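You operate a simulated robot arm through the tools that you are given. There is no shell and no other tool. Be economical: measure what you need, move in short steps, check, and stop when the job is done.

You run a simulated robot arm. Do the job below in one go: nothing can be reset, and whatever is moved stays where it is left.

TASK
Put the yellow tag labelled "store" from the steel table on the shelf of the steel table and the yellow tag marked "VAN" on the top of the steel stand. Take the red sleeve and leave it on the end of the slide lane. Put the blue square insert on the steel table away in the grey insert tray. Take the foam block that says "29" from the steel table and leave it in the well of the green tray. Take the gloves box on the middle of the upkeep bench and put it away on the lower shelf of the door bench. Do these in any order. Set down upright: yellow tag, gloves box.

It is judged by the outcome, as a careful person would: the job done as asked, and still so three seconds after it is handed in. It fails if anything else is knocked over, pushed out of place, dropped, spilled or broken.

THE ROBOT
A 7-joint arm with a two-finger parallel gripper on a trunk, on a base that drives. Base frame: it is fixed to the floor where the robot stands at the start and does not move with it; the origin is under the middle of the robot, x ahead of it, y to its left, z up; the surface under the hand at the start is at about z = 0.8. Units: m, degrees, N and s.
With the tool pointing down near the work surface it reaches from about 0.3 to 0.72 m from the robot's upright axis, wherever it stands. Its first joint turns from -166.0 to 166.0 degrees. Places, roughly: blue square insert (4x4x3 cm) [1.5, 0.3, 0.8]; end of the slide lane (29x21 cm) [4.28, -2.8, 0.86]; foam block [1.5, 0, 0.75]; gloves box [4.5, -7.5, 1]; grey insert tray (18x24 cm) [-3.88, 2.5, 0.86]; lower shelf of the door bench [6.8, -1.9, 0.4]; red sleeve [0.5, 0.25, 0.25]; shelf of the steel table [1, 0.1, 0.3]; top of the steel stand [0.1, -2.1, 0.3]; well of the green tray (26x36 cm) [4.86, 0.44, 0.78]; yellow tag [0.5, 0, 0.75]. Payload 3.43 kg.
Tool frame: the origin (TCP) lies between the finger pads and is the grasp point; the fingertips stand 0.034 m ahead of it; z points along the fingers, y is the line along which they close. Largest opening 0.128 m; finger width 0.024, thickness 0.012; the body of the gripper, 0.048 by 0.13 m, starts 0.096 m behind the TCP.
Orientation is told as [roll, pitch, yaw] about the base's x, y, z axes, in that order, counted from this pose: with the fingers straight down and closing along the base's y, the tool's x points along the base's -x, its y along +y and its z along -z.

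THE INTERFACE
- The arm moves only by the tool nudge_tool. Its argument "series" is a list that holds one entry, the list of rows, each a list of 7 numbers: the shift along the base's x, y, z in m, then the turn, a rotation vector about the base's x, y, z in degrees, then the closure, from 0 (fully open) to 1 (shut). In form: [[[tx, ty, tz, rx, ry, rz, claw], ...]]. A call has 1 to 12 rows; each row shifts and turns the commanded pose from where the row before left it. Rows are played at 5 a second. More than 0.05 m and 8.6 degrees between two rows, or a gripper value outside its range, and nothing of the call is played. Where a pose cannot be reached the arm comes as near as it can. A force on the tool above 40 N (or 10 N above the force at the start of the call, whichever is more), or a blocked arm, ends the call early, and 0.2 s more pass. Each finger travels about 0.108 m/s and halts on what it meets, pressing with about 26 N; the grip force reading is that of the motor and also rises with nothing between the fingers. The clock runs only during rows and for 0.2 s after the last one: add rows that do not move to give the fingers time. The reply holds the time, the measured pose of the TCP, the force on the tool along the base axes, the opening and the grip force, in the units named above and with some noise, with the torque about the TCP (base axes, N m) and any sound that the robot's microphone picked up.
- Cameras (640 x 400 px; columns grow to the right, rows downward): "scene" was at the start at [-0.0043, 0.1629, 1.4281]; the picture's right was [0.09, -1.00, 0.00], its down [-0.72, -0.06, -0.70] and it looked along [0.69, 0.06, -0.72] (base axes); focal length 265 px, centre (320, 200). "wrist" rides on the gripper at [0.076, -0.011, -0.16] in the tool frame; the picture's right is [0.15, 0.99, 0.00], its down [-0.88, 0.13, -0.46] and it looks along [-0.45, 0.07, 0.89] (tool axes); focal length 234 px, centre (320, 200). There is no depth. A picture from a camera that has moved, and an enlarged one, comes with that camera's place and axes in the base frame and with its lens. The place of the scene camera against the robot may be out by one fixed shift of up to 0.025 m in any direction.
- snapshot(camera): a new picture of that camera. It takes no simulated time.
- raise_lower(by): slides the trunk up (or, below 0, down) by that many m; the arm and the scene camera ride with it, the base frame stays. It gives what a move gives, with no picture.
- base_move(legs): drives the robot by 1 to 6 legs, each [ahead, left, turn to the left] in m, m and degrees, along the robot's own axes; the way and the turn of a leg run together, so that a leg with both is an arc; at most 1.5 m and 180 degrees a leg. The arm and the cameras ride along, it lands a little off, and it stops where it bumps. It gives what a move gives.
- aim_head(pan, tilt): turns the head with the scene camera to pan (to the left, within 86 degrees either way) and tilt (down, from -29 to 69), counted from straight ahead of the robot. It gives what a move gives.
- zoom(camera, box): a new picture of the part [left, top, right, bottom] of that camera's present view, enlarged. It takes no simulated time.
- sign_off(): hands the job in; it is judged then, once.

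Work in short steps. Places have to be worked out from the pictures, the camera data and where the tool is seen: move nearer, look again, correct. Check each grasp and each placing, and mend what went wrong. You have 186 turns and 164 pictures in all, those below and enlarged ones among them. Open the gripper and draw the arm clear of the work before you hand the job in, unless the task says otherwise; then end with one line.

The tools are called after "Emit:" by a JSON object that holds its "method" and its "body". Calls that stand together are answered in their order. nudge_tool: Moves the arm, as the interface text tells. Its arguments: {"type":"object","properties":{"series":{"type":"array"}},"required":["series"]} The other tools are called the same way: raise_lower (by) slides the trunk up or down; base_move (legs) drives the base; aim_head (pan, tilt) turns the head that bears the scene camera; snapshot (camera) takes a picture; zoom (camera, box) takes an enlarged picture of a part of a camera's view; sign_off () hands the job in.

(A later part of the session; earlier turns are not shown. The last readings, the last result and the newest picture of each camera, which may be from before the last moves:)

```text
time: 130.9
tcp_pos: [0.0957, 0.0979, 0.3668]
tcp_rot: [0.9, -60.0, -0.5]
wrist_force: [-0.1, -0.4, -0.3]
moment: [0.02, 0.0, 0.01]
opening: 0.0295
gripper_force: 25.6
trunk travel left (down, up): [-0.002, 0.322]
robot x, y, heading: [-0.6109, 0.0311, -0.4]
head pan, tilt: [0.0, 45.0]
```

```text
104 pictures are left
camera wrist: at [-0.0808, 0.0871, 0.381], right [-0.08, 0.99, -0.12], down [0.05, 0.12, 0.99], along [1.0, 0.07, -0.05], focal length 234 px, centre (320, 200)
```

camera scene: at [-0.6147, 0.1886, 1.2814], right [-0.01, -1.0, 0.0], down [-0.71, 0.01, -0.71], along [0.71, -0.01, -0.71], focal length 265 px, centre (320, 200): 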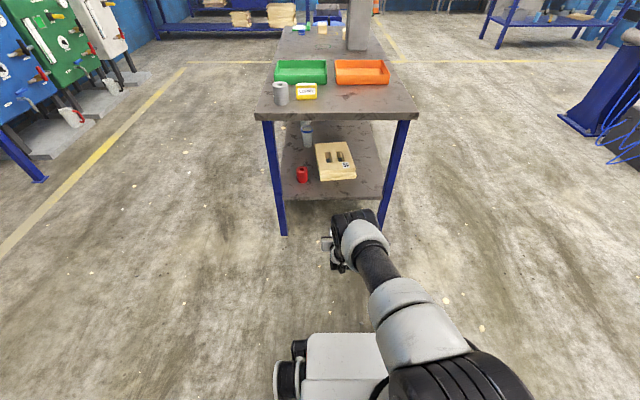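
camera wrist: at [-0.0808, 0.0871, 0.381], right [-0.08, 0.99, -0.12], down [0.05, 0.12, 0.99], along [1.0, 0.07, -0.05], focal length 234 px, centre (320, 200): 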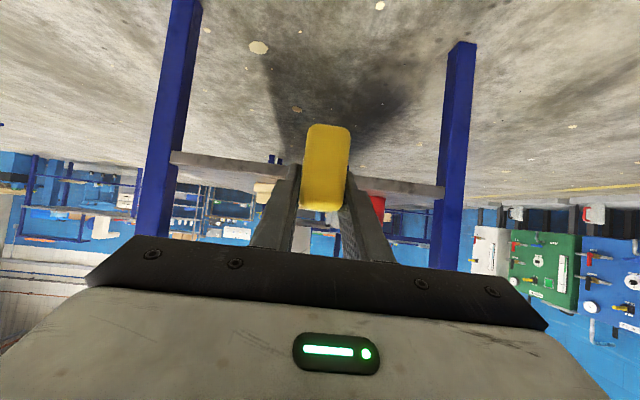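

This pose works well (r=0.71), elbow ~0.29 m behind the TCP. Shelf top looks like z≈0.32, foam front x≈0.51. I raise 3 cm and drive ahead 0.33 m to bring the tag over the shelf.

Emit:
{"method": "nudge_tool", "body": {"series": [[[0, 0, 0.02, 0, 0, 0, 0.9], [0, 0, 0.018, -0.8, 0, 0, 0.9], [0, 0, 0, 0, 0, 0, 0.9]]]}}

Emit:
{"method": "base_move", "body": {"legs": [[0.25, 0, 0]]}}

Emit:
{"method": "snapshot", "body": {"camera": "wrist"}}

Emit:
{"method": "snapshot", "body": {"camera": "scene"}}

```text
time: 131.7
tcp_pos: [0.0956, 0.098, 0.405]
tcp_rot: [-0.7, -60.0, 0.9]
wrist_force: [0.3, 0.4, -1.0]
moment: [0.01, 0.02, -0.01]
opening: 0.0293
gripper_force: 25.9
trunk travel left (down, up): [-0.002, 0.322]
robot x, y, heading: [-0.6111, 0.0324, -0.3]
head pan, tilt: [0.0, 45.0]
```

```text
time: 133.5
tcp_pos: [0.3414, 0.0954, 0.4044]
tcp_rot: [-0.9, -60.0, 0.9]
wrist_force: [-0.1, -0.3, -0.7]
moment: [0.0, -0.01, 0.01]
opening: 0.0295
gripper_force: 26.4
trunk travel left (down, up): [-0.002, 0.322]
robot x, y, heading: [-0.3684, 0.0304, -0.4]
head pan, tilt: [0.0, 45.0]
```

```text
103 pictures are left
camera wrist: at [0.164, 0.0848, 0.4195], right [-0.08, 0.99, -0.13], down [0.05, 0.14, 0.99], along [1.0, 0.07, -0.06], focal length 234 px, centre (320, 200)
```

wrist: 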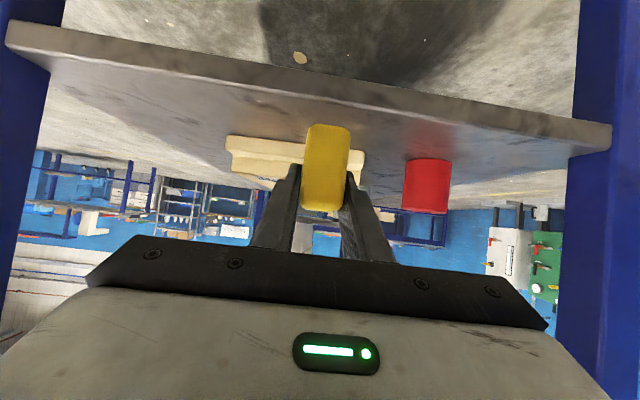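

```text
102 pictures are left
camera scene: at [-0.3699, 0.1865, 1.2814], right [-0.01, -1.0, 0.0], down [-0.71, 0.01, -0.71], along [0.71, -0.01, -0.71], focal length 265 px, centre (320, 200)
```

scene: 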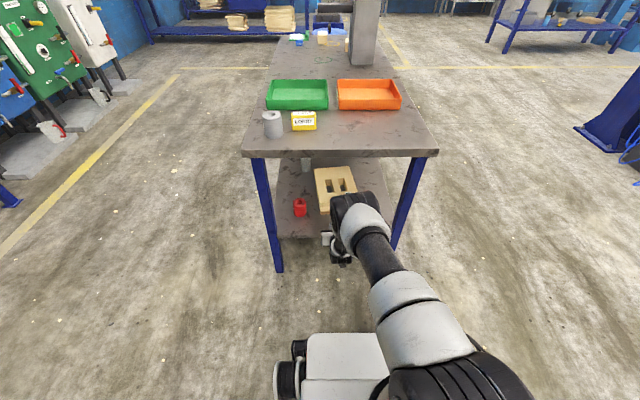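

Triangulated: shelf top z≈0.324, front edge x≈0.358, foam front x≈0.508, sleeve centre ≈(0.51, 0.25). I extend to x≈0.425 and lower to contact near z≈0.365.

Emit:
{"method": "base_move", "body": {"legs": [[0.085, 0, 0]]}}

Emit:
{"method": "nudge_tool", "body": {"series": [[[0, 0, -0.015, 0, 0, 0, 0.9], [0, 0, -0.015, 0, 0, 0, 0.9], [0, 0, -0.004, 0, 0, 0, 0.9], [0, 0, 0, 0, 0, 0, 0.9]]]}}

Emit:
{"method": "snapshot", "body": {"camera": "wrist"}}

```text
time: 134.6
tcp_pos: [0.426, 0.0947, 0.4045]
tcp_rot: [-0.8, -60.0, 0.8]
wrist_force: [0.0, 0.0, -0.3]
moment: [0.0, 0.0, -0.02]
opening: 0.0292
gripper_force: 25.9
trunk travel left (down, up): [-0.002, 0.322]
robot x, y, heading: [-0.2832, 0.031, -0.2]
head pan, tilt: [0.0, 45.0]
```

```text
time: 135.6
tcp_pos: [0.4252, 0.0947, 0.3715]
tcp_rot: [-0.8, -60.0, 1.0]
wrist_force: [-0.5, -0.6, -1.4]
moment: [0.0, -0.02, 0.0]
opening: 0.0296
gripper_force: 25.5
trunk travel left (down, up): [-0.002, 0.322]
robot x, y, heading: [-0.2807, 0.029, -0.7]
head pan, tilt: [0.0, 45.0]
```

```text
101 pictures are left
camera wrist: at [0.2485, 0.0841, 0.3855], right [-0.08, 0.99, -0.13], down [0.05, 0.14, 0.99], along [1.0, 0.07, -0.06], focal length 234 px, centre (320, 200)
```

wrist: 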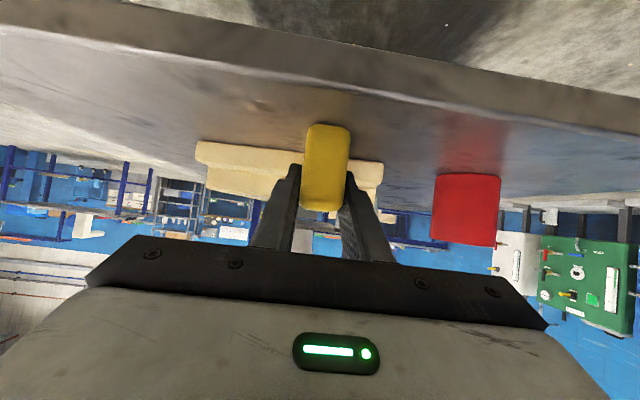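

Nearly touching. I continue in 2–3 mm steps and watch force.

Emit:
{"method": "nudge_tool", "body": {"series": [[[0, 0, -0.003, 0, 0, 0, 0.9], [0, 0, -0.003, 0, 0, 0, 0.9], [0, 0, 0, 0, 0, 0, 0.9]]]}}

```text
time: 136.4
tcp_pos: [0.428, 0.0961, 0.3709]
tcp_rot: [-0.7, -60.4, 0.8]
wrist_force: [-0.7, -1.2, 24.4]
moment: [0.08, 0.12, 0.04]
opening: 0.0296
gripper_force: 26.1
trunk travel left (down, up): [-0.002, 0.322]
robot x, y, heading: [-0.2835, 0.0312, -0.6]
head pan, tilt: [0.0, 45.0]
```

Contact. I relax the pressure, open slightly, and withdraw straight back along the approach.

Emit:
{"method": "nudge_tool", "body": {"series": [[[0, 0, 0.004, 0, 0, 0, 0.9], [0, 0, 0, 0, 0, 0, 0.6], [0, 0, 0, 0, 0, 0, 0.5], [0, 0, 0, 0, 0, 0, 0.5], [0, 0, 0, 0, 0, 0, 0.5]]]}}

Emit:
{"method": "nudge_tool", "body": {"series": [[[-0.02, 0, 0.0115, 0, 0, 0, 0.5], [-0.03, 0, 0.01, 0, 0, 0, 0.5], [0, 0, 0, 0, 0, 0, 0.5]]]}}

Emit:
{"method": "base_move", "body": {"legs": [[-0.2, 0, 0]]}}

Emit:
{"method": "snapshot", "body": {"camera": "wrist"}}

```text
time: 137.6
tcp_pos: [0.426, 0.0955, 0.3697]
tcp_rot: [-0.7, -60.0, 1.0]
wrist_force: [0.5, -0.2, -0.3]
moment: [0.01, 0.01, 0.01]
opening: 0.0638
gripper_force: 0.2
trunk travel left (down, up): [-0.002, 0.322]
robot x, y, heading: [-0.2831, 0.033, -0.5]
head pan, tilt: [0.0, 45.0]
```

```text
time: 138.4
tcp_pos: [0.3758, 0.0948, 0.3908]
tcp_rot: [-0.7, -60.0, 0.8]
wrist_force: [0.8, 0.3, 0.3]
moment: [0.04, 0.01, -0.04]
opening: 0.0639
gripper_force: 0.1
trunk travel left (down, up): [-0.002, 0.322]
robot x, y, heading: [-0.2785, 0.0267, -0.4]
head pan, tilt: [0.0, 45.0]
```

```text
time: 140.0
tcp_pos: [0.1772, 0.0968, 0.3899]
tcp_rot: [-0.7, -60.1, 1.0]
wrist_force: [-1.1, -0.3, 0.2]
moment: [-0.01, -0.02, 0.01]
opening: 0.0638
gripper_force: 0.0
trunk travel left (down, up): [-0.002, 0.322]
robot x, y, heading: [-0.4819, 0.0279, -0.7]
head pan, tilt: [0.0, 45.0]
```

```text
100 pictures are left
camera wrist: at [0.0007, 0.0859, 0.4051], right [-0.08, 0.99, -0.13], down [0.05, 0.14, 0.99], along [1.0, 0.07, -0.06], focal length 234 px, centre (320, 200)
```

wrist: 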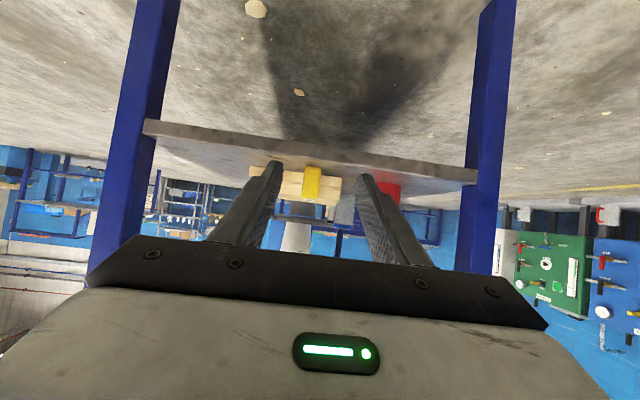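

STORE stands upright on the shelf. Next, the red sleeve at ≈(0.51, 0.25): I shift the base left 0.155 m and open the gripper, then check.

Emit:
{"method": "base_move", "body": {"legs": [[0, 0.155, 0.5], [0.12, 0, 0]]}}

Emit:
{"method": "nudge_tool", "body": {"series": [[[0, 0, 0, 0, 0, 0, 0.2], [0, 0, 0, 0, 0, 0, 0.2]]]}}

Emit:
{"method": "snapshot", "body": {"camera": "wrist"}}

Emit:
{"method": "snapshot", "body": {"camera": "scene"}}

```text
time: 142.9
tcp_pos: [0.2966, 0.2559, 0.3915]
tcp_rot: [-0.9, -60.0, 1.3]
wrist_force: [-0.8, 0.3, -0.1]
moment: [0.0, 0.02, 0.0]
opening: 0.064
gripper_force: 0.1
trunk travel left (down, up): [-0.002, 0.322]
robot x, y, heading: [-0.3655, 0.1835, -0.0]
head pan, tilt: [0.0, 45.0]
```

```text
time: 143.6
tcp_pos: [0.297, 0.256, 0.3901]
tcp_rot: [-0.8, -59.9, 1.3]
wrist_force: [0.3, -0.4, 0.5]
moment: [-0.02, 0.0, -0.02]
opening: 0.1022
gripper_force: 0.0
trunk travel left (down, up): [-0.002, 0.322]
robot x, y, heading: [-0.3616, 0.1865, -0.2]
head pan, tilt: [0.0, 45.0]
```

```text
99 pictures are left
camera wrist: at [0.1193, 0.2434, 0.4051], right [-0.09, 0.99, -0.13], down [0.04, 0.14, 0.99], along [1.0, 0.08, -0.06], focal length 234 px, centre (320, 200)
```

wrist: 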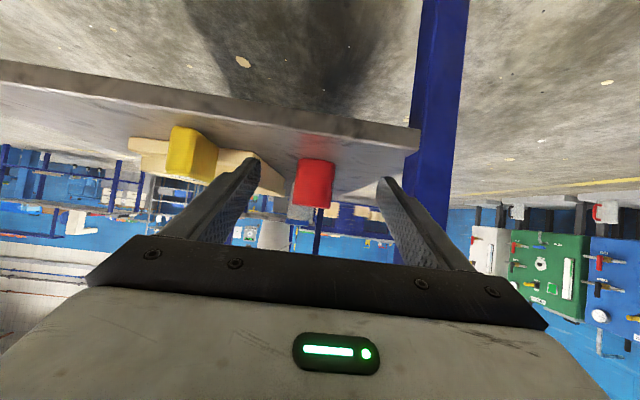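

```text
98 pictures are left
camera scene: at [-0.3653, 0.3414, 1.2814], right [0.0, -1.0, 0.0], down [-0.71, 0.0, -0.71], along [0.71, 0.0, -0.71], focal length 265 px, centre (320, 200)
```

scene: 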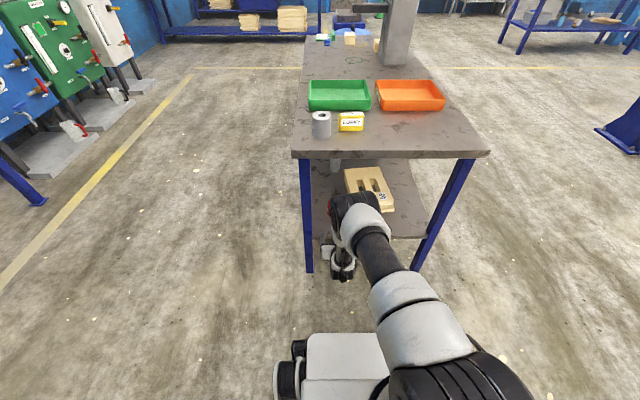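

Sleeve centre at ≈(0.508, 0.262). I shift 6 mm left, drive ahead 0.165 m so the fingers straddle it.

Emit:
{"method": "nudge_tool", "body": {"series": [[[0, 0.006, 0, 0, 0, 0, 0.15], [0, 0, 0, 0, 0, 0, 0.15]]]}}

Emit:
{"method": "base_move", "body": {"legs": [[0.165, 0, 0]]}}

Emit:
{"method": "snapshot", "body": {"camera": "wrist"}}

```text
time: 144.2
tcp_pos: [0.2947, 0.2621, 0.3911]
tcp_rot: [-0.8, -60.0, 1.5]
wrist_force: [0.0, 0.4, 0.2]
moment: [0.01, -0.02, 0.0]
opening: 0.1089
gripper_force: 0.1
trunk travel left (down, up): [-0.002, 0.322]
robot x, y, heading: [-0.3637, 0.1856, -0.2]
head pan, tilt: [0.0, 45.0]
```

```text
time: 145.6
tcp_pos: [0.4614, 0.2619, 0.3914]
tcp_rot: [-0.8, -60.0, 1.3]
wrist_force: [0.3, -0.1, -1.2]
moment: [-0.02, -0.04, 0.01]
opening: 0.1085
gripper_force: 0.1
trunk travel left (down, up): [-0.002, 0.322]
robot x, y, heading: [-0.1965, 0.1846, -0.0]
head pan, tilt: [0.0, 45.0]
```

```text
97 pictures are left
camera wrist: at [0.2838, 0.249, 0.4052], right [-0.08, 0.99, -0.13], down [0.04, 0.14, 0.99], along [1.0, 0.08, -0.06], focal length 234 px, centre (320, 200)
```

wrist: 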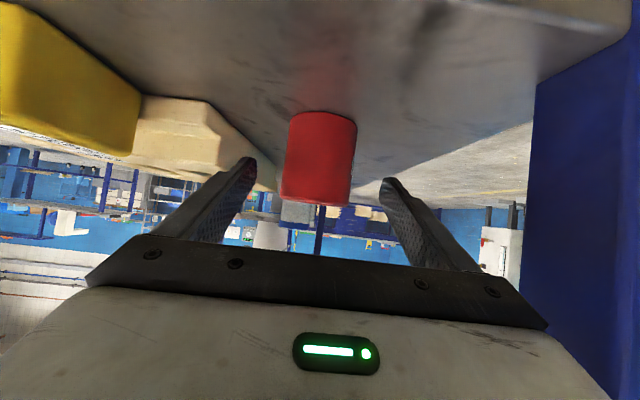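

Centred. I advance 4 cm, lower 2.2 cm, and close.

Emit:
{"method": "nudge_tool", "body": {"series": [[[0.02, 0, -0.011, 0, 0, 0, 0.15], [0.02, 0, -0.011, 0, 0, 0, 0.15], [0, 0, 0, 0, 0, 0, 0.15], [0, 0, 0, 0, 0, 0, 0.4], [0, 0, 0, 0, 0, 0, 0.6], [0, 0, 0, 0, 0, 0, 0.6], [0, 0, 0, 0, 0, 0, 0.6]]]}}

Emit:
{"method": "nudge_tool", "body": {"series": [[[0, 0, 0.02, 0, 0, 0, 0.7], [0, 0, 0.02, 0, 0, 0, 0.7], [0, 0, 0, 0, 0, 0, 0.7]]]}}

Emit:
{"method": "snapshot", "body": {"camera": "wrist"}}

```text
time: 147.2
tcp_pos: [0.5005, 0.2615, 0.3686]
tcp_rot: [-0.8, -60.0, 1.3]
wrist_force: [-0.1, -0.2, 0.2]
moment: [0.0, -0.03, -0.02]
opening: 0.0613
gripper_force: 25.7
trunk travel left (down, up): [-0.002, 0.322]
robot x, y, heading: [-0.1971, 0.1842, -0.0]
head pan, tilt: [0.0, 45.0]
```

```text
time: 148.0
tcp_pos: [0.4996, 0.2621, 0.4092]
tcp_rot: [-0.8, -59.9, 1.2]
wrist_force: [-0.2, -0.1, -2.1]
moment: [-0.01, -0.01, 0.01]
opening: 0.0614
gripper_force: 25.9
trunk travel left (down, up): [-0.002, 0.322]
robot x, y, heading: [-0.2, 0.1833, 0.1]
head pan, tilt: [0.0, 45.0]
```

```text
96 pictures are left
camera wrist: at [0.3238, 0.2493, 0.423], right [-0.08, 0.99, -0.13], down [0.04, 0.14, 0.99], along [1.0, 0.08, -0.06], focal length 234 px, centre (320, 200)
```

wrist: 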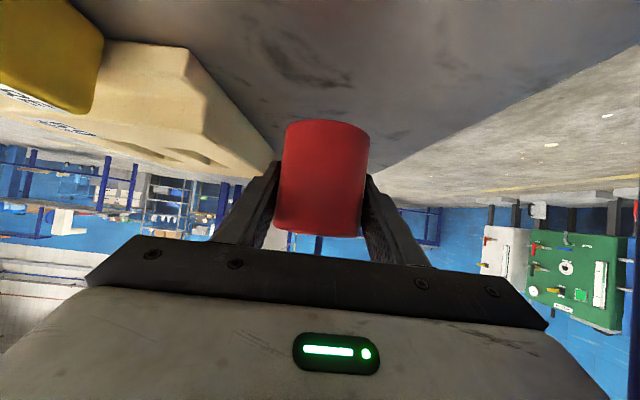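

Sleeve is held. I back out 0.5 m, raise the arm with the tilt kept, then turn toward the corridor and look ahead.

Emit:
{"method": "base_move", "body": {"legs": [[-0.55, 0, 0]]}}

Emit:
{"method": "nudge_tool", "body": {"series": [[[-0.015, -0.005, 0.045, 0, 0, 0, 0.7], [-0.015, -0.005, 0.045, 0, 0, 0, 0.7], [-0.015, -0.005, 0.045, 0, 0, 0, 0.7], [-0.015, -0.005, 0.045, 0, 0, 0, 0.7], [-0.015, -0.005, 0.045, 0, 0, 0, 0.7], [-0.015, -0.005, 0.045, 0, 0, 0, 0.7], [-0.015, -0.005, 0.045, 0, 0, 0, 0.7], [-0.015, -0.005, 0.045, 0, 0, 0, 0.7], [-0.015, -0.005, 0.045, 0, 0, 0, 0.7], [-0.015, -0.005, 0.045, 0, 0, 0, 0.7], [-0.015, 0, 0.045, 0, 0, 0, 0.7], [0, 0, 0.045, 0, 0, 0, 0.7]]]}}

Emit:
{"method": "base_move", "body": {"legs": [[0, 0, -90], [1.28, 0, 0], [0, 0, 90]]}}

Emit:
{"method": "aim_head", "body": {"pan": -10, "tilt": 18}}

Emit:
{"method": "snapshot", "body": {"camera": "scene"}}

```text
time: 151.2
tcp_pos: [-0.0461, 0.26, 0.408]
tcp_rot: [-0.8, -60.0, 0.9]
wrist_force: [-0.4, -0.3, -1.7]
moment: [0.01, -0.04, 0.02]
opening: 0.061
gripper_force: 25.7
trunk travel left (down, up): [-0.002, 0.322]
robot x, y, heading: [-0.7434, 0.1892, -0.7]
head pan, tilt: [0.0, 45.0]
```

```text
time: 153.8
tcp_pos: [-0.2117, 0.2099, 0.9473]
tcp_rot: [-0.8, -59.9, 1.0]
wrist_force: [0.7, 0.6, -1.3]
moment: [0.0, -0.03, -0.03]
opening: 0.0612
gripper_force: 25.5
trunk travel left (down, up): [-0.002, 0.322]
robot x, y, heading: [-0.7414, 0.1877, -0.6]
head pan, tilt: [0.0, 45.0]
```

```text
time: 168.0
tcp_pos: [-0.2198, -1.0729, 0.9484]
tcp_rot: [-0.8, -60.0, 0.7]
wrist_force: [-0.5, -0.4, -2.2]
moment: [-0.03, 0.0, 0.01]
opening: 0.0611
gripper_force: 25.9
trunk travel left (down, up): [-0.002, 0.322]
robot x, y, heading: [-0.7551, -1.0953, -0.5]
head pan, tilt: [0.0, 45.0]
```

```text
time: 168.9
tcp_pos: [-0.2207, -1.072, 0.9484]
tcp_rot: [-0.8, -60.1, 0.7]
wrist_force: [0.3, -0.3, -0.8]
moment: [-0.01, -0.03, -0.01]
opening: 0.0613
gripper_force: 26.1
trunk travel left (down, up): [-0.002, 0.322]
robot x, y, heading: [-0.7507, -1.094, -0.7]
head pan, tilt: [-10.0, 18.0]
```

```text
95 pictures are left
camera scene: at [-0.745, -0.9523, 1.3233], right [-0.18, -0.98, 0.0], down [-0.3, 0.06, -0.95], along [0.93, -0.18, -0.31], focal length 265 px, centre (320, 200)
```

scene: 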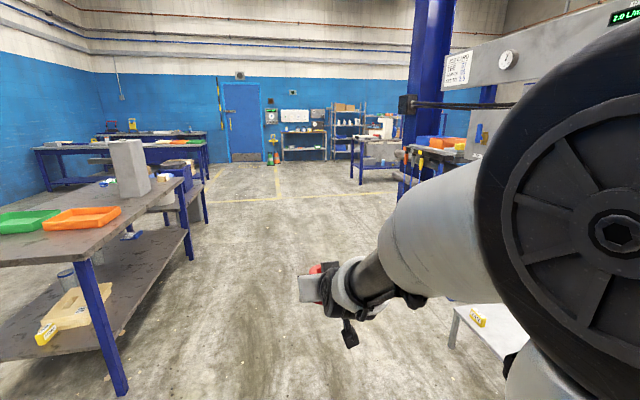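

Corridor is clear. I drive ahead 3.3 m and look right-forward.

Emit:
{"method": "base_move", "body": {"legs": [[1.5, 0, 0], [1.5, 0, 0.5], [0.3, 0, 0]]}}

Emit:
{"method": "aim_head", "body": {"pan": -35, "tilt": 22}}

Emit:
{"method": "snapshot", "body": {"camera": "scene"}}

Emit:
{"method": "aim_head", "body": {"pan": 15, "tilt": 22}}

Emit:
{"method": "snapshot", "body": {"camera": "scene"}}

```text
time: 185.2
tcp_pos: [3.1063, -1.1016, 0.9479]
tcp_rot: [-0.8, -60.1, 1.3]
wrist_force: [-0.6, -0.4, -2.0]
moment: [0.02, -0.04, 0.01]
opening: 0.0611
gripper_force: 25.8
trunk travel left (down, up): [-0.002, 0.322]
robot x, y, heading: [2.5733, -1.1267, -0.1]
head pan, tilt: [-10.0, 18.0]
```

```text
time: 186.1
tcp_pos: [3.1057, -1.101, 0.9498]
tcp_rot: [-0.8, -59.9, 1.3]
wrist_force: [0.3, -0.3, -1.2]
moment: [0.02, -0.03, 0.0]
opening: 0.0614
gripper_force: 26.0
trunk travel left (down, up): [-0.002, 0.322]
robot x, y, heading: [2.572, -1.1276, 0.1]
head pan, tilt: [-35.0, 22.0]
```

```text
94 pictures are left
camera scene: at [2.5643, -1.0232, 1.3169], right [-0.57, -0.82, 0.0], down [-0.31, 0.21, -0.93], along [0.76, -0.53, -0.37], focal length 265 px, centre (320, 200)
```

scene: 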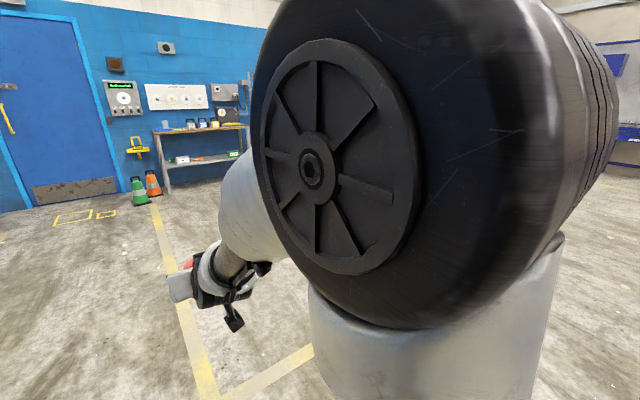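

```text
time: 187.2
tcp_pos: [3.106, -1.1011, 0.9481]
tcp_rot: [-0.8, -60.0, 1.2]
wrist_force: [0.2, -0.7, -0.9]
moment: [0.02, -0.02, 0.0]
opening: 0.0612
gripper_force: 26.3
trunk travel left (down, up): [-0.002, 0.322]
robot x, y, heading: [2.5721, -1.1247, 0.0]
head pan, tilt: [15.0, 22.0]
```

```text
93 pictures are left
camera scene: at [2.578, -0.946, 1.3169], right [0.26, -0.97, 0.0], down [-0.36, -0.1, -0.93], along [0.9, 0.24, -0.37], focal length 265 px, centre (320, 200)
```

scene: 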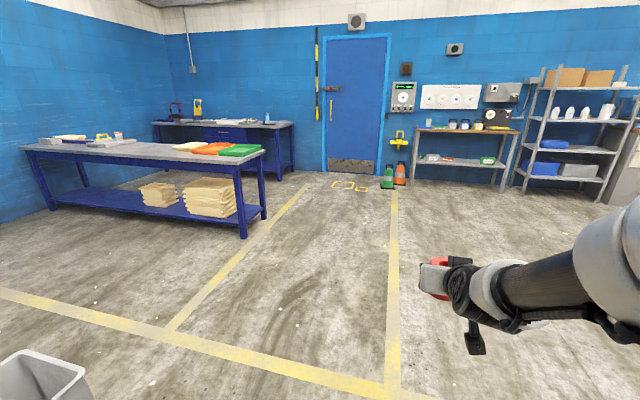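

Green tray sits on the blue bench; door bench right of the door. I turn right to see the slide lane.

Emit:
{"method": "base_move", "body": {"legs": [[0, 0, -55]]}}

Emit:
{"method": "aim_head", "body": {"pan": 10, "tilt": 25}}

Emit:
{"method": "snapshot", "body": {"camera": "scene"}}

```text
time: 190.1
tcp_pos: [2.8989, -1.5488, 0.948]
tcp_rot: [-0.7, -60.0, -53.6]
wrist_force: [-0.1, -0.1, -1.3]
moment: [-0.01, 0.03, 0.02]
opening: 0.0612
gripper_force: 26.4
trunk travel left (down, up): [-0.002, 0.322]
robot x, y, heading: [2.5704, -1.1219, -54.9]
head pan, tilt: [15.0, 22.0]
```

```text
time: 190.8
tcp_pos: [2.899, -1.5476, 0.9476]
tcp_rot: [-0.8, -59.9, -53.6]
wrist_force: [-0.6, 0.6, -1.7]
moment: [0.0, 0.05, 0.03]
opening: 0.0609
gripper_force: 25.9
trunk travel left (down, up): [-0.002, 0.322]
robot x, y, heading: [2.5761, -1.1256, -55.0]
head pan, tilt: [10.0, 25.0]
```

```text
92 pictures are left
camera scene: at [2.7064, -1.0212, 1.312], right [-0.71, -0.71, 0.0], down [-0.3, 0.3, -0.91], along [0.64, -0.64, -0.42], focal length 265 px, centre (320, 200)
```

scene: 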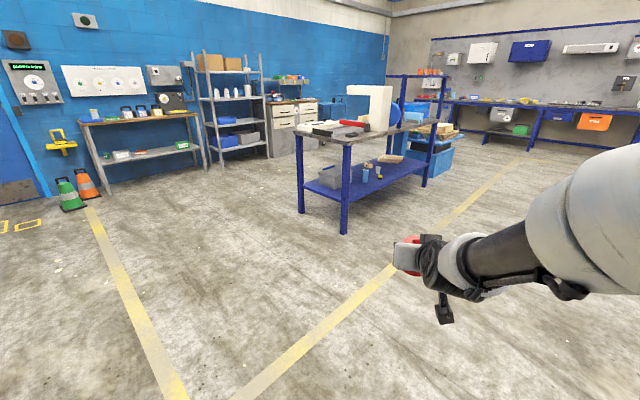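

I zoom in on the table with the machine, likely the slide-lane bench.

Emit:
{"method": "zoom", "body": {"camera": "scene", "box": [270, 60, 470, 240]}}

```text
2.22 times, centred on (370, 150) of scene
camera zoom: at [2.7064, -1.0212, 1.312], right [-0.71, -0.71, 0.0], down [-0.3, 0.3, -0.91], along [0.64, -0.64, -0.42], focal length 590 px, centre (209, 311)
```

zoom: 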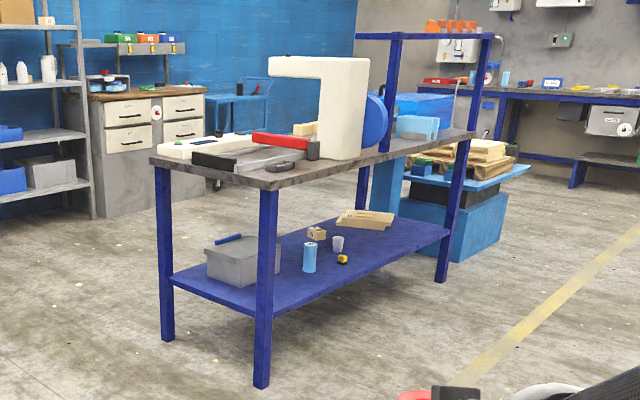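

The slide-lane table spans x≈4.15–4.85, y from -2.78 down. I drive to stand in front of its near end, facing -y.

Emit:
{"method": "base_move", "body": {"legs": [[0, 0, 55], [1.5, 0, 0], [0.2, 0, 0], [0, 0, -90], [0.55, 0, 0]]}}

Emit:
{"method": "aim_head", "body": {"pan": 0, "tilt": 38}}

Emit:
{"method": "snapshot", "body": {"camera": "scene"}}

Emit:
{"method": "snapshot", "body": {"camera": "wrist"}}

```text
time: 208.6
tcp_pos: [4.3151, -2.1929, 0.9481]
tcp_rot: [-0.9, -59.9, -87.1]
wrist_force: [-0.1, 0.2, -1.6]
moment: [-0.01, 0.01, -0.02]
opening: 0.0613
gripper_force: 25.6
trunk travel left (down, up): [-0.002, 0.322]
robot x, y, heading: [4.2739, -1.6621, -88.3]
head pan, tilt: [10.0, 25.0]
```

```text
time: 209.3
tcp_pos: [4.315, -2.1943, 0.9478]
tcp_rot: [-0.8, -59.8, -87.0]
wrist_force: [-0.6, 0.1, -2.2]
moment: [-0.01, -0.02, -0.01]
opening: 0.0611
gripper_force: 25.7
trunk travel left (down, up): [-0.002, 0.322]
robot x, y, heading: [4.2711, -1.6626, -88.4]
head pan, tilt: [0.0, 38.0]
```

```text
90 pictures are left
camera scene: at [4.42, -1.6379, 1.2917], right [-1.0, -0.03, 0.0], down [-0.02, 0.61, -0.79], along [0.02, -0.79, -0.62], focal length 265 px, centre (320, 200)
```

scene: 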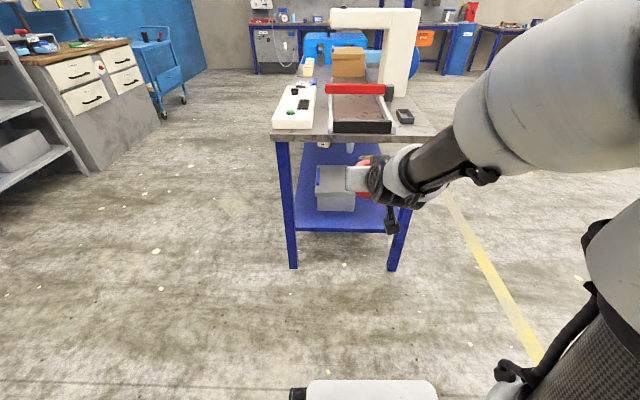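

```text
89 pictures are left
camera wrist: at [4.2965, -2.0174, 0.9624], right [0.98, 0.11, -0.13], down [0.14, -0.04, 0.99], along [0.11, -0.99, -0.06], focal length 234 px, centre (320, 200)
```

wrist: 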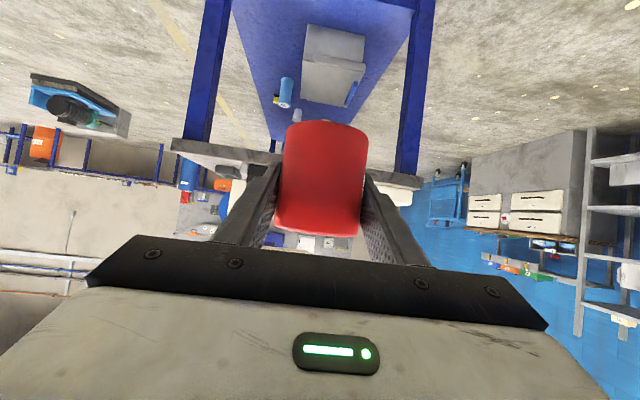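

Emit:
{"method": "zoom", "body": {"camera": "scene", "box": [260, 20, 450, 150]}}

```text
3.08 times, centred on (355, 85) of scene
camera zoom: at [4.42, -1.6379, 1.2917], right [-1.0, -0.03, 0.0], down [-0.02, 0.61, -0.79], along [0.02, -0.79, -0.62], focal length 817 px, centre (212, 554)
```

zoom: 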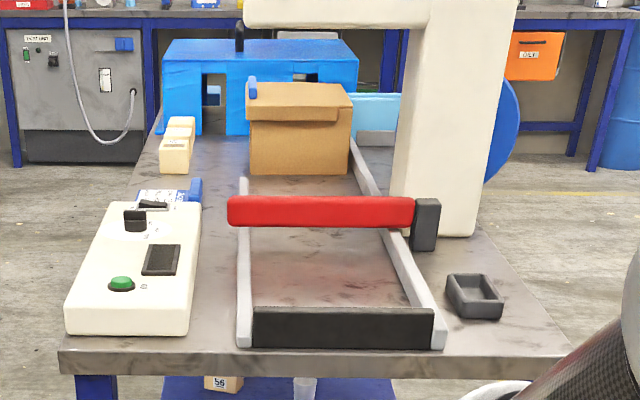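

The lane lies between two rails, from a black end-stop to the red bar; table top z≈0.87, lane end centre ≈(4.27,-2.8). I raise the hand and drive closer.

Emit:
{"method": "nudge_tool", "body": {"series": [[[0, 0, 0.04, 0, 0, 0, 0.7], [-0.02, 0, 0.04, 0, 0, 0, 0.7], [-0.02, 0, 0, 0, 0, 0, 0.7]]]}}

Emit:
{"method": "base_move", "body": {"legs": [[0.4, 0, -1]]}}

Emit:
{"method": "snapshot", "body": {"camera": "wrist"}}

Emit:
{"method": "aim_head", "body": {"pan": 0, "tilt": 45}}

Emit:
{"method": "snapshot", "body": {"camera": "scene"}}

```text
time: 210.1
tcp_pos: [4.2743, -2.1943, 1.0268]
tcp_rot: [-0.8, -60.1, -86.8]
wrist_force: [0.3, 0.5, -1.7]
moment: [-0.01, 0.01, -0.01]
opening: 0.0611
gripper_force: 26.4
trunk travel left (down, up): [-0.002, 0.322]
robot x, y, heading: [4.2742, -1.6629, -88.4]
head pan, tilt: [0.0, 38.0]
```

```text
time: 212.6
tcp_pos: [4.2755, -2.5972, 1.0268]
tcp_rot: [-0.8, -60.0, -87.9]
wrist_force: [0.5, 0.9, -0.8]
moment: [-0.02, -0.05, -0.01]
opening: 0.0611
gripper_force: 25.8
trunk travel left (down, up): [-0.002, 0.322]
robot x, y, heading: [4.2821, -2.0605, -89.5]
head pan, tilt: [0.0, 38.0]
```

```text
87 pictures are left
camera wrist: at [4.2588, -2.4198, 1.0423], right [0.99, 0.1, -0.13], down [0.14, -0.04, 0.99], along [0.09, -0.99, -0.06], focal length 234 px, centre (320, 200)
```

wrist: 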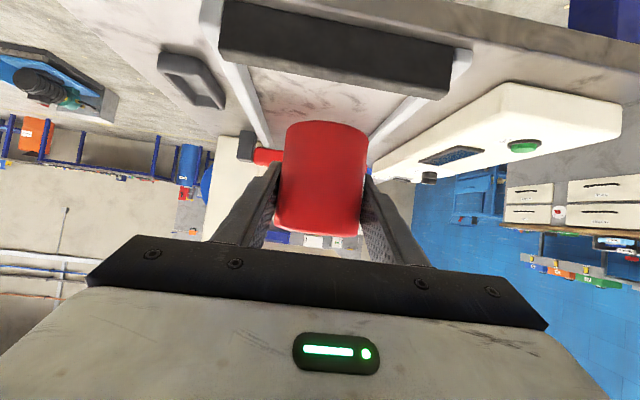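

```text
time: 213.3
tcp_pos: [4.2749, -2.5966, 1.0281]
tcp_rot: [-0.8, -59.9, -87.9]
wrist_force: [0.6, 0.6, -1.5]
moment: [0.03, -0.02, 0.04]
opening: 0.0611
gripper_force: 26.3
trunk travel left (down, up): [-0.002, 0.322]
robot x, y, heading: [4.2832, -2.0651, -89.3]
head pan, tilt: [0.0, 45.0]
```

```text
86 pictures are left
camera scene: at [4.4281, -2.0374, 1.2815], right [-1.0, -0.01, 0.0], down [-0.01, 0.71, -0.71], along [0.01, -0.71, -0.71], focal length 265 px, centre (320, 200)
```

scene: 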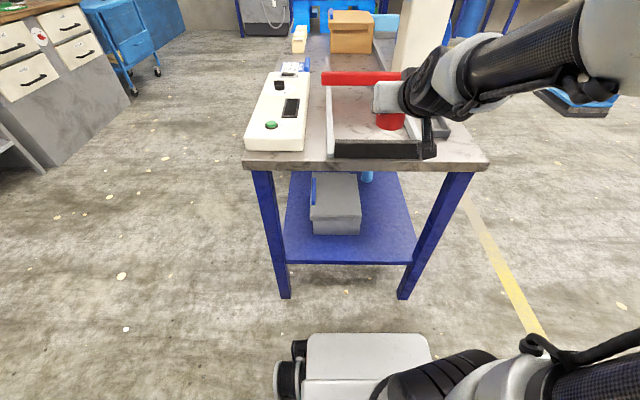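

Stop at y≈-2.645 (top ≈0.91), lane centre x≈4.278. I move the sleeve to y≈-2.76 at height, then lower.

Emit:
{"method": "base_move", "body": {"legs": [[0.06, 0, 0]]}}

Emit:
{"method": "nudge_tool", "body": {"series": [[[0, -0.035, 0, 0, 0, 0, 0.7], [0, -0.035, -0.01, 0, 0, 0, 0.7], [0, -0.035, -0.02, 0, 0, 0, 0.7], [0, 0, -0.03, 0, 0, 0, 0.7], [0, 0, -0.03, 0, 0, 0, 0.7], [0, 0, 0, 0, 0, 0, 0.7]]]}}

Emit:
{"method": "snapshot", "body": {"camera": "wrist"}}

Emit:
{"method": "zoom", "body": {"camera": "scene", "box": [240, 40, 500, 200]}}

```text
time: 214.3
tcp_pos: [4.2761, -2.6564, 1.0279]
tcp_rot: [-0.8, -60.0, -87.9]
wrist_force: [0.0, 0.6, -1.8]
moment: [-0.02, 0.05, 0.01]
opening: 0.0612
gripper_force: 26.2
trunk travel left (down, up): [-0.002, 0.322]
robot x, y, heading: [4.2842, -2.1263, -89.4]
head pan, tilt: [0.0, 45.0]
```

```text
time: 215.7
tcp_pos: [4.2726, -2.748, 0.9412]
tcp_rot: [-0.8, -59.9, -88.1]
wrist_force: [-0.7, 0.6, -2.2]
moment: [-0.05, -0.03, 0.08]
opening: 0.0611
gripper_force: 25.9
out of reach, approached as far as the arm can: row 2
trunk travel left (down, up): [-0.002, 0.322]
robot x, y, heading: [4.2821, -2.1245, -89.1]
head pan, tilt: [0.0, 45.0]
```

```text
85 pictures are left
camera wrist: at [4.2576, -2.5715, 0.9555], right [0.99, 0.09, -0.13], down [0.14, -0.04, 0.99], along [0.09, -0.99, -0.06], focal length 234 px, centre (320, 200)
```

wrist: 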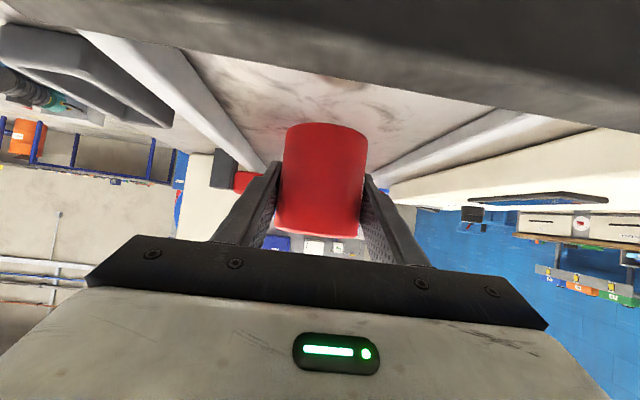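

```text
2.46 times, centred on (370, 120) of scene
camera zoom: at [4.4278, -2.098, 1.2816], right [-1.0, -0.01, 0.0], down [-0.01, 0.71, -0.71], along [0.01, -0.71, -0.71], focal length 653 px, centre (197, 397)
```

zoom: 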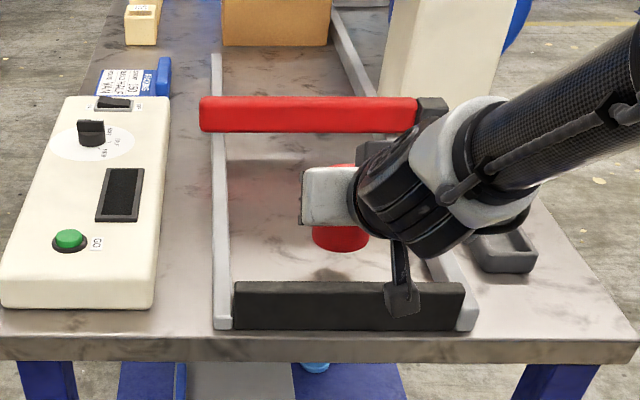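

Sleeve is above the lane end, between rails. I lower it gently.

Emit:
{"method": "nudge_tool", "body": {"series": [[[0, -0.008, -0.01, 0, 0, 0, 0.7], [0, 0, -0.006, 0, 0, 0, 0.7], [0, 0, -0.004, 0, 0, 0, 0.7], [0, 0, 0, 0, 0, 0, 0.7]]]}}

Emit:
{"method": "snapshot", "body": {"camera": "wrist"}}

```text
time: 216.7
tcp_pos: [4.2758, -2.7556, 0.9227]
tcp_rot: [-0.8, -59.9, -87.9]
wrist_force: [0.0, 0.9, -2.2]
moment: [0.01, 0.02, 0.01]
opening: 0.0613
gripper_force: 25.5
trunk travel left (down, up): [-0.002, 0.322]
robot x, y, heading: [4.2862, -2.124, -89.2]
head pan, tilt: [0.0, 45.0]
```

```text
83 pictures are left
camera wrist: at [4.2595, -2.579, 0.9363], right [0.99, 0.1, -0.13], down [0.14, -0.04, 0.99], along [0.09, -0.99, -0.06], focal length 234 px, centre (320, 200)
```

wrist: 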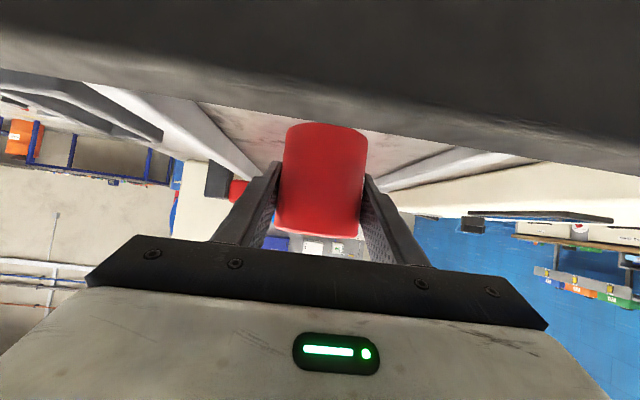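

Still free. Continue down in small steps.

Emit:
{"method": "nudge_tool", "body": {"series": [[[0, 0, -0.004, 0, 0, 0, 0.7], [0, 0, -0.004, 0, 0, 0, 0.7], [0, 0, 0, 0, 0, 0, 0.7]]]}}

```text
time: 217.5
tcp_pos: [4.2745, -2.7559, 0.9143]
tcp_rot: [-0.7, -59.9, -88.0]
wrist_force: [-1.2, 0.1, -2.0]
moment: [0.0, -0.02, -0.02]
opening: 0.0613
gripper_force: 25.9
trunk travel left (down, up): [-0.002, 0.322]
robot x, y, heading: [4.2833, -2.1234, -89.2]
head pan, tilt: [0.0, 45.0]
```

Emit:
{"method": "nudge_tool", "body": {"series": [[[0, 0, -0.004, 0, 0, 0, 0.7], [0, 0, -0.003, 0, 0, 0, 0.7], [0, 0, 0, 0, 0, 0, 0.7]]]}}

Emit:
{"method": "zoom", "body": {"camera": "scene", "box": [300, 60, 460, 180]}}

```text
time: 218.3
tcp_pos: [4.2748, -2.7559, 0.907]
tcp_rot: [-0.8, -59.9, -87.9]
wrist_force: [0.3, -0.2, -0.5]
moment: [0.0, -0.02, 0.0]
opening: 0.0611
gripper_force: 26.5
trunk travel left (down, up): [-0.002, 0.322]
robot x, y, heading: [4.2835, -2.1262, -89.1]
head pan, tilt: [0.0, 45.0]
```

```text
3.33 times, centred on (380, 120) of scene
camera zoom: at [4.4288, -2.098, 1.2814], right [-1.0, -0.01, 0.0], down [-0.01, 0.71, -0.71], along [0.01, -0.71, -0.71], focal length 885 px, centre (120, 467)
```

zoom: 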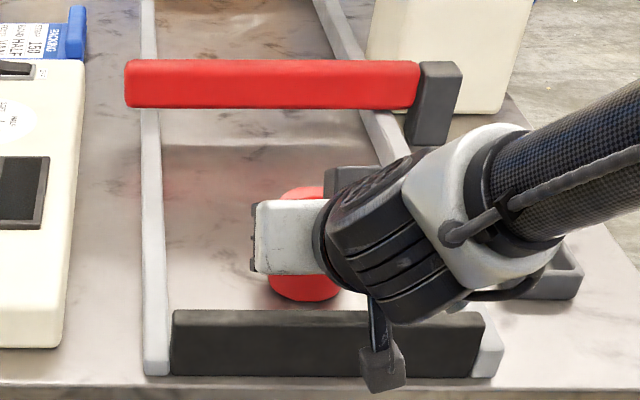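

Force hints at initial contact. Two more millimetres, then check.

Emit:
{"method": "nudge_tool", "body": {"series": [[[0, 0, -0.003, 0, 0, 0, 0.7], [0, 0, 0, 0, 0, 0, 0.7]]]}}

```text
time: 218.9
tcp_pos: [4.2745, -2.7554, 0.9043]
tcp_rot: [-0.7, -60.0, -87.9]
wrist_force: [0.5, 0.1, -1.4]
moment: [0.01, 0.01, 0.0]
opening: 0.0612
gripper_force: 26.2
trunk travel left (down, up): [-0.002, 0.322]
robot x, y, heading: [4.2808, -2.1219, -89.4]
head pan, tilt: [0.0, 45.0]
```

Emit:
{"method": "nudge_tool", "body": {"series": [[[0, 0, -0.003, 0, 0, 0, 0.7], [0, 0, -0.003, 0, 0, 0, 0.7], [0, 0, 0, 0, 0, 0, 0.7]]]}}

```text
time: 219.7
tcp_pos: [4.2755, -2.7573, 0.9031]
tcp_rot: [-1.0, -60.4, -87.8]
wrist_force: [0.2, -3.4, 22.4]
moment: [0.01, -0.3, 0.18]
opening: 0.062
gripper_force: 26.1
trunk travel left (down, up): [-0.002, 0.322]
robot x, y, heading: [4.287, -2.128, -89.2]
head pan, tilt: [0.0, 45.0]
```

Contact. I ease off, open, and withdraw up and back.

Emit:
{"method": "nudge_tool", "body": {"series": [[[0, 0, 0.004, 0, 0, 0, 0.7], [0, 0, 0, 0, 0, 0, 0.4], [0, 0, 0, 0, 0, 0, 0.15], [0, 0, 0, 0, 0, 0, 0.15], [0, 0, 0, 0, 0, 0, 0.15]]]}}

Emit:
{"method": "nudge_tool", "body": {"series": [[[0, 0.025, 0.0145, 0, 0, 0, 0.15], [0, 0.03, 0.0175, 0, 0, 0, 0.15], [0, 0.03, 0.02, 0, 0, 0, 0.15], [0, 0.02, 0.04, 0, 0, 0, 0.15], [0, 0, 0.04, 0, 0, 0, 0.15]]]}}

Emit:
{"method": "base_move", "body": {"legs": [[-0.45, 0, 0]]}}

Emit:
{"method": "snapshot", "body": {"camera": "scene"}}

```text
time: 220.9
tcp_pos: [4.2756, -2.7546, 0.9017]
tcp_rot: [-0.8, -59.9, -87.9]
wrist_force: [0.2, 0.4, 0.6]
moment: [-0.06, 0.0, 0.01]
opening: 0.1088
gripper_force: 0.0
trunk travel left (down, up): [-0.002, 0.322]
robot x, y, heading: [4.2813, -2.1211, -89.4]
head pan, tilt: [0.0, 45.0]
```

```text
time: 222.3
tcp_pos: [4.445, -2.6257, 1.0318]
tcp_rot: [1.9, -59.7, -70.4]
wrist_force: [-0.4, 0.1, -0.1]
moment: [0.01, -0.05, 0.05]
opening: 0.109
gripper_force: 0.0
trunk travel left (down, up): [-0.002, 0.322]
robot x, y, heading: [4.2827, -2.1256, -89.3]
head pan, tilt: [0.0, 45.0]
stopped in row 5: the arm was blocked; the commanded pose is now the measured one
```

```text
time: 225.0
tcp_pos: [4.442, -2.1742, 1.0318]
tcp_rot: [1.8, -59.7, -70.3]
wrist_force: [-0.2, 0.6, 0.7]
moment: [0.02, 0.01, -0.01]
opening: 0.1086
gripper_force: 0.1
trunk travel left (down, up): [-0.002, 0.322]
robot x, y, heading: [4.278, -1.6751, -89.1]
head pan, tilt: [0.0, 45.0]
```

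```text
81 pictures are left
camera scene: at [4.423, -1.6475, 1.2814], right [-1.0, -0.01, 0.0], down [-0.01, 0.71, -0.71], along [0.01, -0.71, -0.71], focal length 265 px, centre (320, 200)
```

scene: 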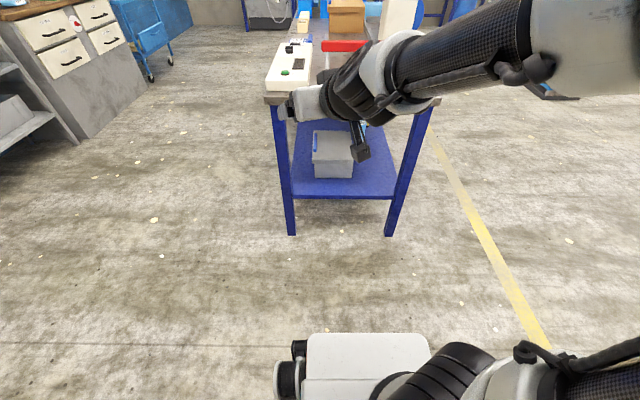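

The arm swung sideways due to a block near its own body. I move the arm aside and check the lane.

Emit:
{"method": "base_move", "body": {"legs": [[0, 0.25, 0]]}}

Emit:
{"method": "snapshot", "body": {"camera": "wrist"}}

Emit:
{"method": "aim_head", "body": {"pan": 5, "tilt": 30}}

Emit:
{"method": "snapshot", "body": {"camera": "scene"}}

```text
time: 228.0
tcp_pos: [4.6911, -2.171, 1.0313]
tcp_rot: [1.8, -59.7, -70.3]
wrist_force: [-0.1, -0.4, -0.2]
moment: [-0.01, 0.05, -0.03]
opening: 0.1088
gripper_force: 0.0
trunk travel left (down, up): [-0.002, 0.322]
robot x, y, heading: [4.531, -1.6703, -88.9]
head pan, tilt: [0.0, 45.0]
```

```text
80 pictures are left
camera wrist: at [4.6165, -2.0106, 1.0475], right [0.9, 0.43, -0.11], down [0.13, -0.01, 0.99], along [0.42, -0.9, -0.06], focal length 234 px, centre (320, 200)
```

wrist: 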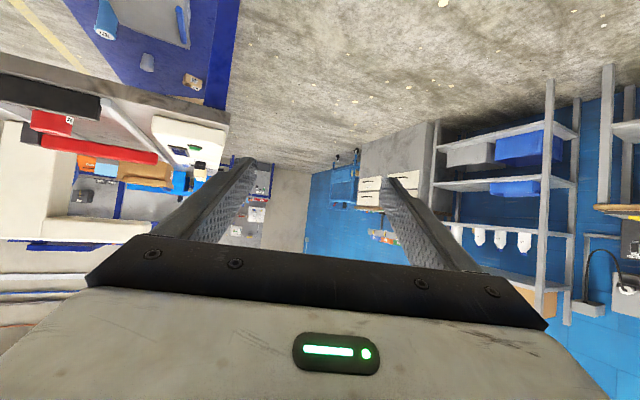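

```text
time: 228.8
tcp_pos: [4.6913, -2.1715, 1.0321]
tcp_rot: [1.8, -59.8, -70.3]
wrist_force: [1.2, 0.6, 0.7]
moment: [0.01, 0.0, -0.01]
opening: 0.109
gripper_force: 0.0
trunk travel left (down, up): [-0.002, 0.322]
robot x, y, heading: [4.5275, -1.6693, -89.2]
head pan, tilt: [5.0, 30.0]
```

```text
79 pictures are left
camera scene: at [4.6824, -1.6527, 1.304], right [-0.99, -0.1, 0.0], down [-0.05, 0.5, -0.87], along [0.09, -0.86, -0.5], focal length 265 px, centre (320, 200)
```

scene: 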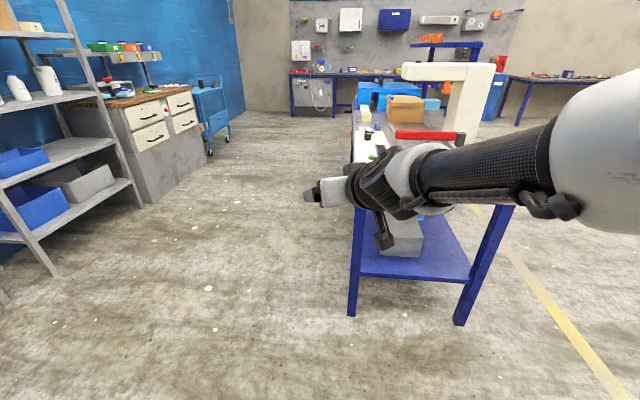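

Emit:
{"method": "zoom", "body": {"camera": "wrist", "box": [0, 60, 260, 220]}}

```text
2.46 times, centred on (130, 140) of wrist
camera zoom: at [4.6166, -2.0107, 1.0475], right [0.9, 0.43, -0.11], down [0.13, -0.01, 0.99], along [0.42, -0.9, -0.06], focal length 576 px, centre (788, 348)
```

zoom: 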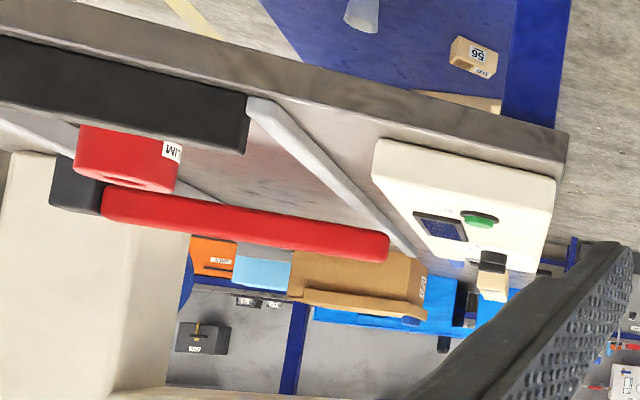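

Sleeve is upright in the lane. I restore the hand to straight ahead while extending a bit, then head to the upkeep bench.

Emit:
{"method": "nudge_tool", "body": {"series": [[[-0.03, -0.01, -0.01, 0, 0, -4.5, 0], [-0.03, -0.01, -0.01, 0, 0, -4.5, 0], [-0.03, -0.01, -0.01, 0, 0, -4.5, 0], [-0.03, -0.01, -0.01, 0, 0, -4.5, 0], [-0.03, -0.01, -0.01, 0, 0, 0, 0], [0, 0, 0, 0, 0, 0, 0]]]}}

Emit:
{"method": "base_move", "body": {"legs": [[0, 0.75, 0], [1.2, 0, 0]]}}

Emit:
{"method": "aim_head", "body": {"pan": 10, "tilt": 20}}

Emit:
{"method": "snapshot", "body": {"camera": "scene"}}

```text
time: 230.2
tcp_pos: [4.5419, -2.2219, 0.9833]
tcp_rot: [1.8, -59.7, -88.4]
wrist_force: [0.2, -0.2, -0.5]
moment: [0.02, 0.01, 0.0]
opening: 0.128
gripper_force: 0.0
trunk travel left (down, up): [-0.002, 0.322]
robot x, y, heading: [4.5286, -1.6712, -89.2]
head pan, tilt: [5.0, 30.0]
```

```text
time: 243.5
tcp_pos: [5.3113, -3.4046, 0.9831]
tcp_rot: [1.8, -59.8, -88.3]
wrist_force: [0.3, -0.2, -0.6]
moment: [0.0, -0.01, 0.0]
opening: 0.1279
gripper_force: 0.0
trunk travel left (down, up): [-0.002, 0.322]
robot x, y, heading: [5.299, -2.8539, -89.3]
head pan, tilt: [5.0, 30.0]
```

```text
time: 244.2
tcp_pos: [5.3112, -3.4048, 0.9815]
tcp_rot: [1.8, -59.7, -88.3]
wrist_force: [-0.8, -1.1, -0.7]
moment: [0.01, 0.04, -0.02]
opening: 0.128
gripper_force: 0.1
trunk travel left (down, up): [-0.002, 0.322]
robot x, y, heading: [5.299, -2.8563, -89.1]
head pan, tilt: [10.0, 20.0]
```

```text
77 pictures are left
camera scene: at [5.4608, -2.8377, 1.3201], right [-0.98, -0.19, 0.0], down [-0.06, 0.34, -0.94], along [0.18, -0.92, -0.34], focal length 265 px, centre (320, 200)
```

scene: 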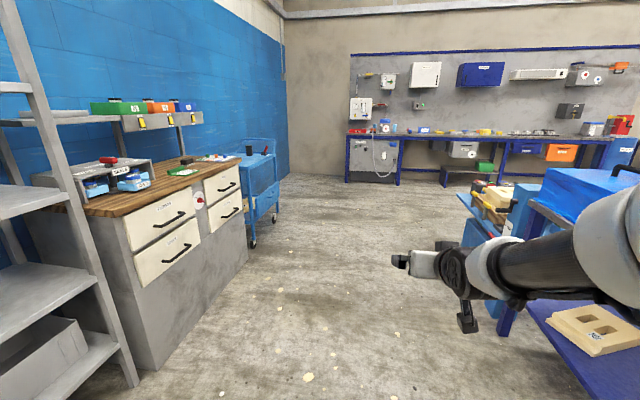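

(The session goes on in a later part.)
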